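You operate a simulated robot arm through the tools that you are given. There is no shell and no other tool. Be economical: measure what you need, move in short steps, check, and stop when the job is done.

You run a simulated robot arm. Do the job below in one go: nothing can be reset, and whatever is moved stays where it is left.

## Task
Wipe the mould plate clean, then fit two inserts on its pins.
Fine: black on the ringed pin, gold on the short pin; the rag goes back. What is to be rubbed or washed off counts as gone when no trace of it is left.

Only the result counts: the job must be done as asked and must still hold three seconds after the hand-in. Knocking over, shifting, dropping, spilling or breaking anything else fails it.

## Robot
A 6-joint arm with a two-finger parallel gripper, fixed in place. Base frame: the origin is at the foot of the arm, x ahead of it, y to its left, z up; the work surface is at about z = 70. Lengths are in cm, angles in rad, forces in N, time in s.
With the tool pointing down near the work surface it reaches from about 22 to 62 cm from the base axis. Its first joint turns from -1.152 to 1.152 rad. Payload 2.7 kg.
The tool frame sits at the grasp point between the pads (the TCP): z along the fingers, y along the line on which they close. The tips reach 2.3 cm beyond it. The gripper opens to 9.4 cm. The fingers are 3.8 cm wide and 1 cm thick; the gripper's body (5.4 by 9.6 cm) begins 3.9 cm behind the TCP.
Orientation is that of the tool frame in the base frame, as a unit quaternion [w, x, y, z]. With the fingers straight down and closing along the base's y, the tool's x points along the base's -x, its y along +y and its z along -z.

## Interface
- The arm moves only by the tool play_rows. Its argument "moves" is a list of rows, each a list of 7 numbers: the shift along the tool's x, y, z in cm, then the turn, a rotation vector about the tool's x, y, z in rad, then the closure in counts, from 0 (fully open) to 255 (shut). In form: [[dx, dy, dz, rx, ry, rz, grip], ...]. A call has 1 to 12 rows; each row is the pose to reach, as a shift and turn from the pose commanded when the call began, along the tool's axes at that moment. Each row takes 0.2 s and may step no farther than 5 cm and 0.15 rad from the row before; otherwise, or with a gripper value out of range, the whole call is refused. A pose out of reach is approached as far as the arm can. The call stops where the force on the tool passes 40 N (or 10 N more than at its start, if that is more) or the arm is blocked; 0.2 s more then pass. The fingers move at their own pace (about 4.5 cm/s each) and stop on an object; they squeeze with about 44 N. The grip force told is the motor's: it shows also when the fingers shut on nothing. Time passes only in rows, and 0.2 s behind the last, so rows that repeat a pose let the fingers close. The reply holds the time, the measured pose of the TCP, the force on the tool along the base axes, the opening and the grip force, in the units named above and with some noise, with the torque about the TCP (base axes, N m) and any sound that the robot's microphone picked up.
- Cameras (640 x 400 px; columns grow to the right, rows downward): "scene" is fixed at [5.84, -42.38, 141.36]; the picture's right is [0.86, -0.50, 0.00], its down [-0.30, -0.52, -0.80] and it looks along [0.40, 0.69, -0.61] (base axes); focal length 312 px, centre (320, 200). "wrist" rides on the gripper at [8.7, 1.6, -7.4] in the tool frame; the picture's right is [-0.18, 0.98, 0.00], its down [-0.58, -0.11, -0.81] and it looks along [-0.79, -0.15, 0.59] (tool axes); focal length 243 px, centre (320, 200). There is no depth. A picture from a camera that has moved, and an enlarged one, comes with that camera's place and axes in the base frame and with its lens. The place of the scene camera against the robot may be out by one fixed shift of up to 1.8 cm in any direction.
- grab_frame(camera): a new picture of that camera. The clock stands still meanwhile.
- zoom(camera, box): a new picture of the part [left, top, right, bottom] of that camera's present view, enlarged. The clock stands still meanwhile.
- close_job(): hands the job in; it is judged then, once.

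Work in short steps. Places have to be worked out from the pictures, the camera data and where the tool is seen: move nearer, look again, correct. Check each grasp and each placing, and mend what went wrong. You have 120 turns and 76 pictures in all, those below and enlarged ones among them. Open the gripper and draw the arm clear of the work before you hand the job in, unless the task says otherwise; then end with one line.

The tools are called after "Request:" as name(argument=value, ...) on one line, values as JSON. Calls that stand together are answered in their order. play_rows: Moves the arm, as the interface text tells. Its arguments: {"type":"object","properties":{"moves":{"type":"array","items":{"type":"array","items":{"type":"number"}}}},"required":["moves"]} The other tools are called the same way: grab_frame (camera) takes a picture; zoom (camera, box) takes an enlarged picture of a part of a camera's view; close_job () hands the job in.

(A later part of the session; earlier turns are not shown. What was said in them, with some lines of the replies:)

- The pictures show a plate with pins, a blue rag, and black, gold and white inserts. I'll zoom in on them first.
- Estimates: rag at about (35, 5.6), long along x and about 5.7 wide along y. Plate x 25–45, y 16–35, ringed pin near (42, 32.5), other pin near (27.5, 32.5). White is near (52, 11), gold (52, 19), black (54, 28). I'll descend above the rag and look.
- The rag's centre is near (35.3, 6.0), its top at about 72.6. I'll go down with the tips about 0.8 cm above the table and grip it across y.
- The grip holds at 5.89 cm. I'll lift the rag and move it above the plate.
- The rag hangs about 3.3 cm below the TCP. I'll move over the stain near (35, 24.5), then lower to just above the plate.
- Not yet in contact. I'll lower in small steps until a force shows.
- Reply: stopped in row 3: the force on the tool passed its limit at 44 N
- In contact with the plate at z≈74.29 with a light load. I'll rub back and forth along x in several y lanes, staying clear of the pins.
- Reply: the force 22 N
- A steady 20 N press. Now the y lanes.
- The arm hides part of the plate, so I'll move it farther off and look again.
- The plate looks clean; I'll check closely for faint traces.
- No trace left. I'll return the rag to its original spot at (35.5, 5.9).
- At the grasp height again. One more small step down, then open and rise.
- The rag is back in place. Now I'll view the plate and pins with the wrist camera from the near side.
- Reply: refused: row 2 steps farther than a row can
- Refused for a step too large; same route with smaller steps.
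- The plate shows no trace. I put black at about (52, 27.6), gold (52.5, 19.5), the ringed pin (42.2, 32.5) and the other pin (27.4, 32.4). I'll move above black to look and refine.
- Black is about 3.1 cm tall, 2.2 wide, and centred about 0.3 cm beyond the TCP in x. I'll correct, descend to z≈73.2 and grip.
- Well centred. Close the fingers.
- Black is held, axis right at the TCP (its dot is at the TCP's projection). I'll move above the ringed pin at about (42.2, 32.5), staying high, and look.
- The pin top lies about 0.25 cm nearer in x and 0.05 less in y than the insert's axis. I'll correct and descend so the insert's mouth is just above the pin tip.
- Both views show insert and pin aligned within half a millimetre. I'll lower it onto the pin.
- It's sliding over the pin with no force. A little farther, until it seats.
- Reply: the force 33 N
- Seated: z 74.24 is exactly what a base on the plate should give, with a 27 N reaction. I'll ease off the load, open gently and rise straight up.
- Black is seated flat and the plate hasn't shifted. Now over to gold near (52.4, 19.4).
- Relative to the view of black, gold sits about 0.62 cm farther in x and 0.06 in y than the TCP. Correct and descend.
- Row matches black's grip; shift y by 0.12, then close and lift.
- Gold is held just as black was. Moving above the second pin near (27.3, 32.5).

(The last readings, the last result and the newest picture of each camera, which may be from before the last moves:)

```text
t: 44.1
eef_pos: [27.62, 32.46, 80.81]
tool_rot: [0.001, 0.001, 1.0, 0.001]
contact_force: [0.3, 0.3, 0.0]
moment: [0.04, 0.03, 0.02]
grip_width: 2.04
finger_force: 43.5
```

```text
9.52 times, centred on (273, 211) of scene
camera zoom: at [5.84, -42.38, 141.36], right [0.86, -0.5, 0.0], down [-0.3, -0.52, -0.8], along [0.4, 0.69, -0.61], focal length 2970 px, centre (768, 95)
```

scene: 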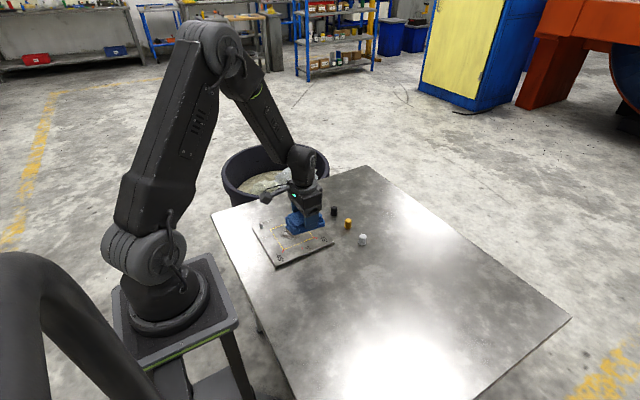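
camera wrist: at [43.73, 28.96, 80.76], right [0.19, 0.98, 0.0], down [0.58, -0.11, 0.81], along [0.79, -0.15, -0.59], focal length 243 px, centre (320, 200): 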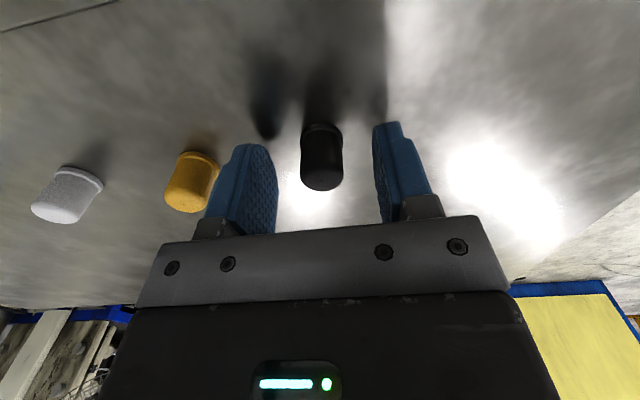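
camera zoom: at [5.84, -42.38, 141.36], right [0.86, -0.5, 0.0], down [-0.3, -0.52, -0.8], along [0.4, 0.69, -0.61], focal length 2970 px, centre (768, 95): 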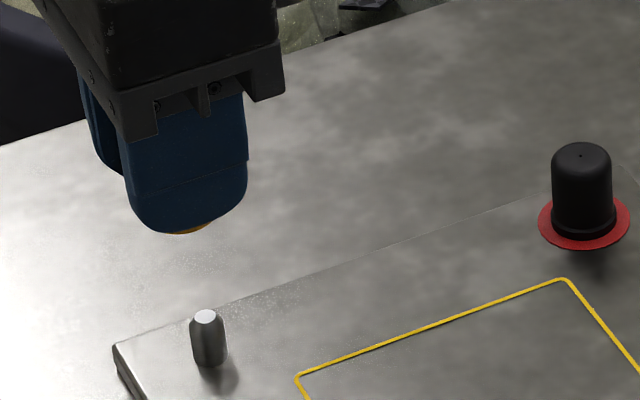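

The pin sits about 0.35 cm farther in x and 0.06 in y than the insert's axis. It is indeed a bit shorter than the ringed one. Correct, descend to just above it, and check.

Request:
play_rows(moves=[[-0.35, 0.06, 1, 0, 0, 0, 255], [-0.35, 0.06, 2.4, 0, 0, 0, 255], [-0.35, 0.06, 3.8, 0, 0, 0, 255], [-0.35, 0.06, 3.8, 0, 0, 0, 255]])

Request:
zoom(camera="wrist", box=[240, 80, 400, 180])

Request:
zoom(camera="scene", box=[245, 205, 285, 235])

```text
t: 45.1
eef_pos: [27.78, 32.66, 76.93]
tool_rot: [0.0, 0.0, 1.0, 0.001]
contact_force: [-0.5, 0.2, 0.0]
moment: [0.03, 0.01, -0.05]
grip_width: 2.09
finger_force: 44.0
```

```text
4.00 times, centred on (320, 130) of wrist
camera zoom: at [19.14, 34.18, 84.43], right [0.19, 0.98, 0.0], down [0.58, -0.11, 0.81], along [0.79, -0.15, -0.59], focal length 970 px, centre (320, 480)
```

zoom: 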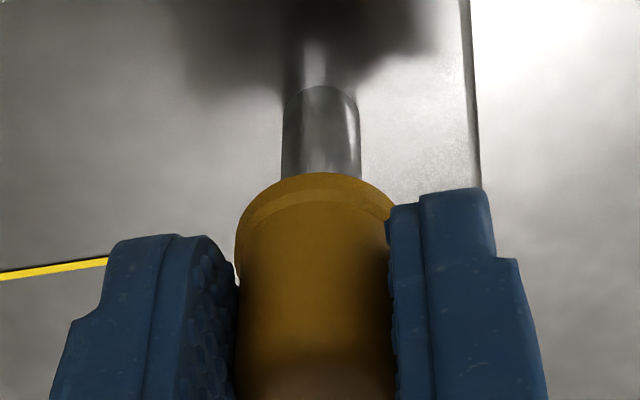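

```text
13.33 times, centred on (265, 220) of scene
camera zoom: at [5.84, -42.38, 141.36], right [0.86, -0.5, 0.0], down [-0.3, -0.52, -0.8], along [0.4, 0.69, -0.61], focal length 4158 px, centre (1053, -67)
```

zoom: 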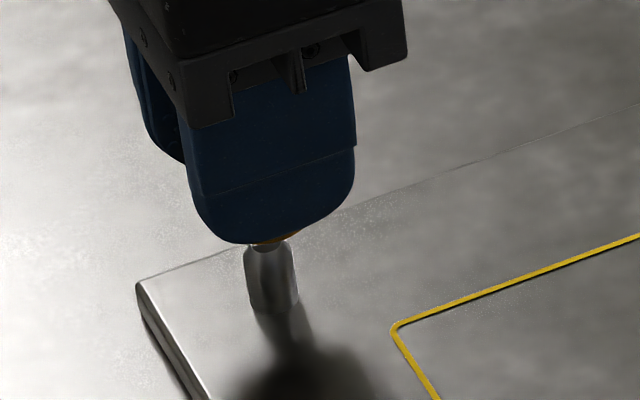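

Wrist columns agree, and the scene view puts the flange centre within about half a millimetre of the pin's axis. I'll lower in small steps.

Request:
play_rows(moves=[[0, 0, 0.4, 0, 0, 0, 255], [0, 0, 0.8, 0, 0, 0, 255], [0, 0, 1.1, 0, 0, 0, 255], [0, 0, 1.4, 0, 0, 0, 255], [0, 0, 1.4, 0, 0, 0, 255]])

Request:
zoom(camera="scene", box=[245, 205, 285, 235])

Request:
zoom(camera="wrist", box=[240, 80, 400, 180])

```text
t: 46.3
eef_pos: [27.77, 32.56, 75.6]
tool_rot: [-0.001, 0.001, 1.0, 0.0]
contact_force: [-0.5, 0.8, 0.2]
moment: [-0.01, 0.02, 0.0]
grip_width: 2.06
finger_force: 43.3
```

```text
13.33 times, centred on (265, 220) of scene
camera zoom: at [5.84, -42.38, 141.36], right [0.86, -0.5, 0.0], down [-0.3, -0.52, -0.8], along [0.4, 0.69, -0.61], focal length 4158 px, centre (1053, -67)
```

zoom: 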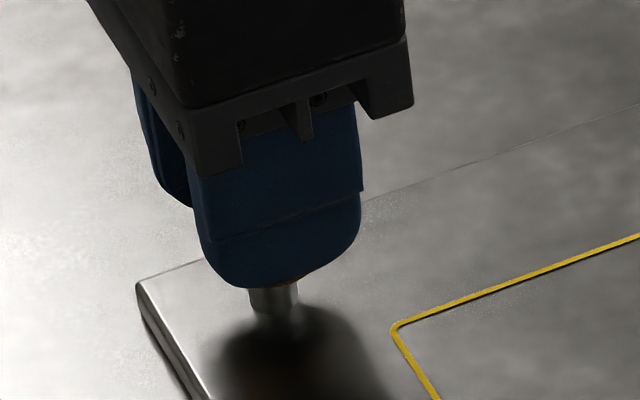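

```text
4.00 times, centred on (320, 130) of wrist
camera zoom: at [19.14, 34.15, 83.04], right [0.19, 0.98, 0.0], down [0.58, -0.11, 0.81], along [0.79, -0.15, -0.59], focal length 970 px, centre (320, 480)
```

zoom: 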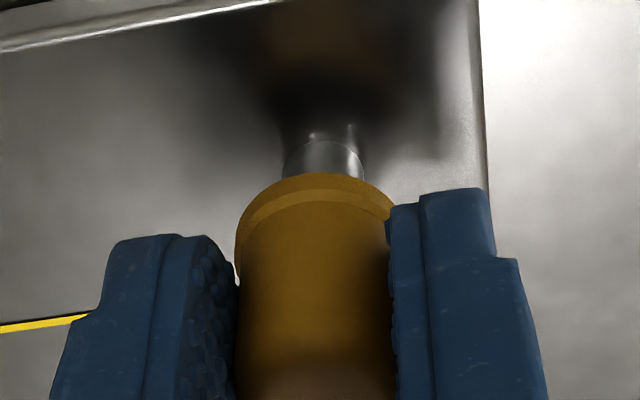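

It is past the pin's tip with no force. Continue until seated.

Request:
play_rows(moves=[[0, 0.03, 0.4, 0, 0, 0, 255], [0, 0.03, 0.8, 0, 0, 0, 255], [0, 0.03, 1.1, 0, 0, 0, 255], [0, 0.03, 1.25, 0, 0, 0, 255], [0, 0.03, 1.35, 0, 0, 0, 255], [0, 0.03, 1.42, 0, 0, 0, 255], [0, 0.03, 1.42, 0, 0, 0, 255]])

```text
t: 47.9
eef_pos: [27.79, 32.62, 74.15]
tool_rot: [-0.001, 0.001, 1.0, 0.0]
contact_force: [-14.7, -7.8, 36.2]
moment: [-0.21, 0.48, -0.03]
grip_width: 2.07
finger_force: 44.3
```

Seated at z 74.15 with a firm upward reaction. Ease off, open and rise.

Request:
play_rows(moves=[[0.03, 0, -0.12, 0, 0, 0, 255], [0.03, 0, -0.12, 0, 0, 0, 255], [0.03, 0, -0.12, 0, 0, 0, 180], [0.03, 0, -0.12, 0, 0, 0, 150], [0.03, 0, -0.12, 0, 0, 0, 130], [0.03, 0, -2, 0, 0, 0, 130], [0.03, 0, -5, 0, 0, 0, 130], [0.03, 0, -9, 0, 0, 0, 130], [0.03, 0, -13, 0, 0, 0, 130]])

Request:
zoom(camera="scene", box=[240, 180, 400, 300])

Request:
zoom(camera="wrist", box=[240, 20, 400, 120])

```text
t: 49.9
eef_pos: [27.66, 32.65, 87.1]
tool_rot: [0.0, 0.001, 1.0, 0.0]
contact_force: [-0.2, -0.1, -0.4]
moment: [-0.02, 0.01, -0.03]
grip_width: 4.61
finger_force: 0.0
```

```text
3.33 times, centred on (320, 240) of scene
camera zoom: at [5.84, -42.38, 141.36], right [0.86, -0.5, 0.0], down [-0.3, -0.52, -0.8], along [0.4, 0.69, -0.61], focal length 1040 px, centre (320, 67)
```

zoom: 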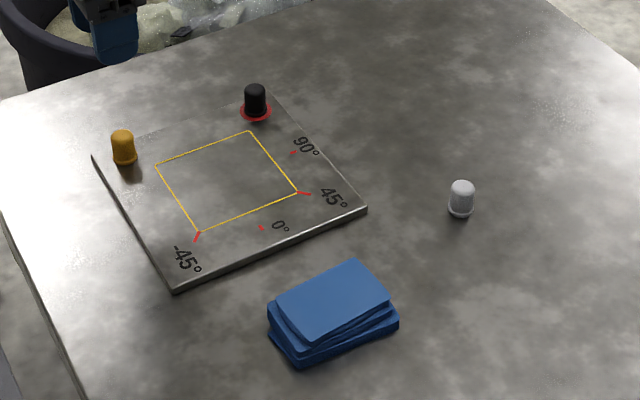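

```text
4.00 times, centred on (320, 70) of wrist
camera zoom: at [19.11, 34.24, 94.57], right [0.19, 0.98, 0.0], down [0.58, -0.11, 0.81], along [0.79, -0.15, -0.59], focal length 970 px, centre (320, 720)
```

zoom: 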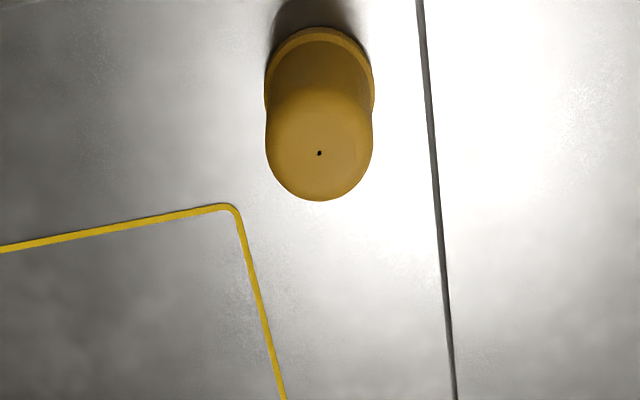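

Both inserts are seated, and rag and plate are in place. One last close look at the whole plate for residue.

Request:
zoom(camera="scene", box=[262, 205, 334, 255])

Request:
play_rows(moves=[[0, -3, -3, 0, 0, 0, 60], [0, -6, -6, 0, 0, 0, 0], [0, -10, -8, 0, 0, 0, 0], [0, -14, -8, 0, 0, 0, 0], [0, -14, -8, 0, 0, 0, 0]])

Request:
grab_frame(camera="wrist")

```text
8.00 times, centred on (298, 230) of scene
camera zoom: at [5.84, -42.38, 141.36], right [0.86, -0.5, 0.0], down [-0.3, -0.52, -0.8], along [0.4, 0.69, -0.61], focal length 2495 px, centre (496, -40)
```

zoom: 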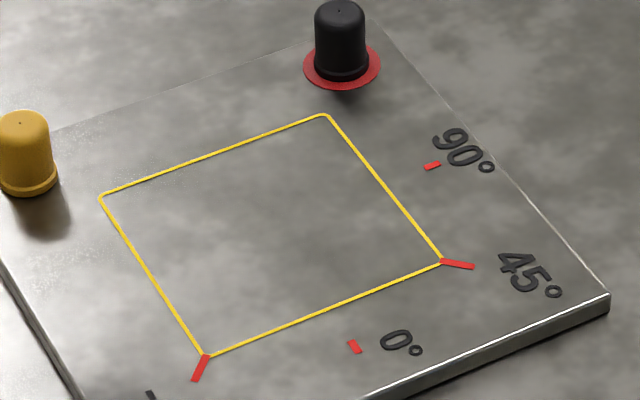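

```text
t: 51.1
eef_pos: [27.72, 18.54, 95.06]
tool_rot: [0.0, 0.0, 1.0, 0.0]
contact_force: [0.2, 0.4, 0.5]
moment: [0.0, 0.01, -0.02]
grip_width: 9.41
finger_force: 0.1
```

```text
30 pictures are left
camera wrist: at [19.07, 20.12, 102.61], right [0.19, 0.98, 0.0], down [0.58, -0.11, 0.81], along [0.79, -0.15, -0.59], focal length 243 px, centre (320, 200)
```

wrist: 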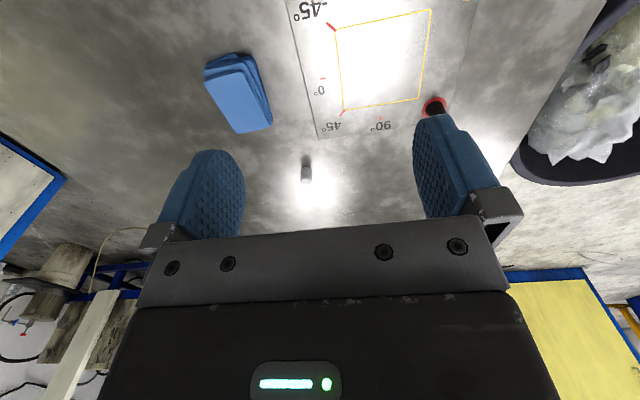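

The plate shows no trace of the stain, black and gold sit on their pins, the rag is back, and the arm is clear with the gripper open. Handing in.

Request:
close_job()

```text
The job is handed in.
```

The mould plate is wiped with no trace visible, black is on the ringed pin, gold is on the short pin, and the rag is back within about 2–3 mm of its original spot; the job is handed in.
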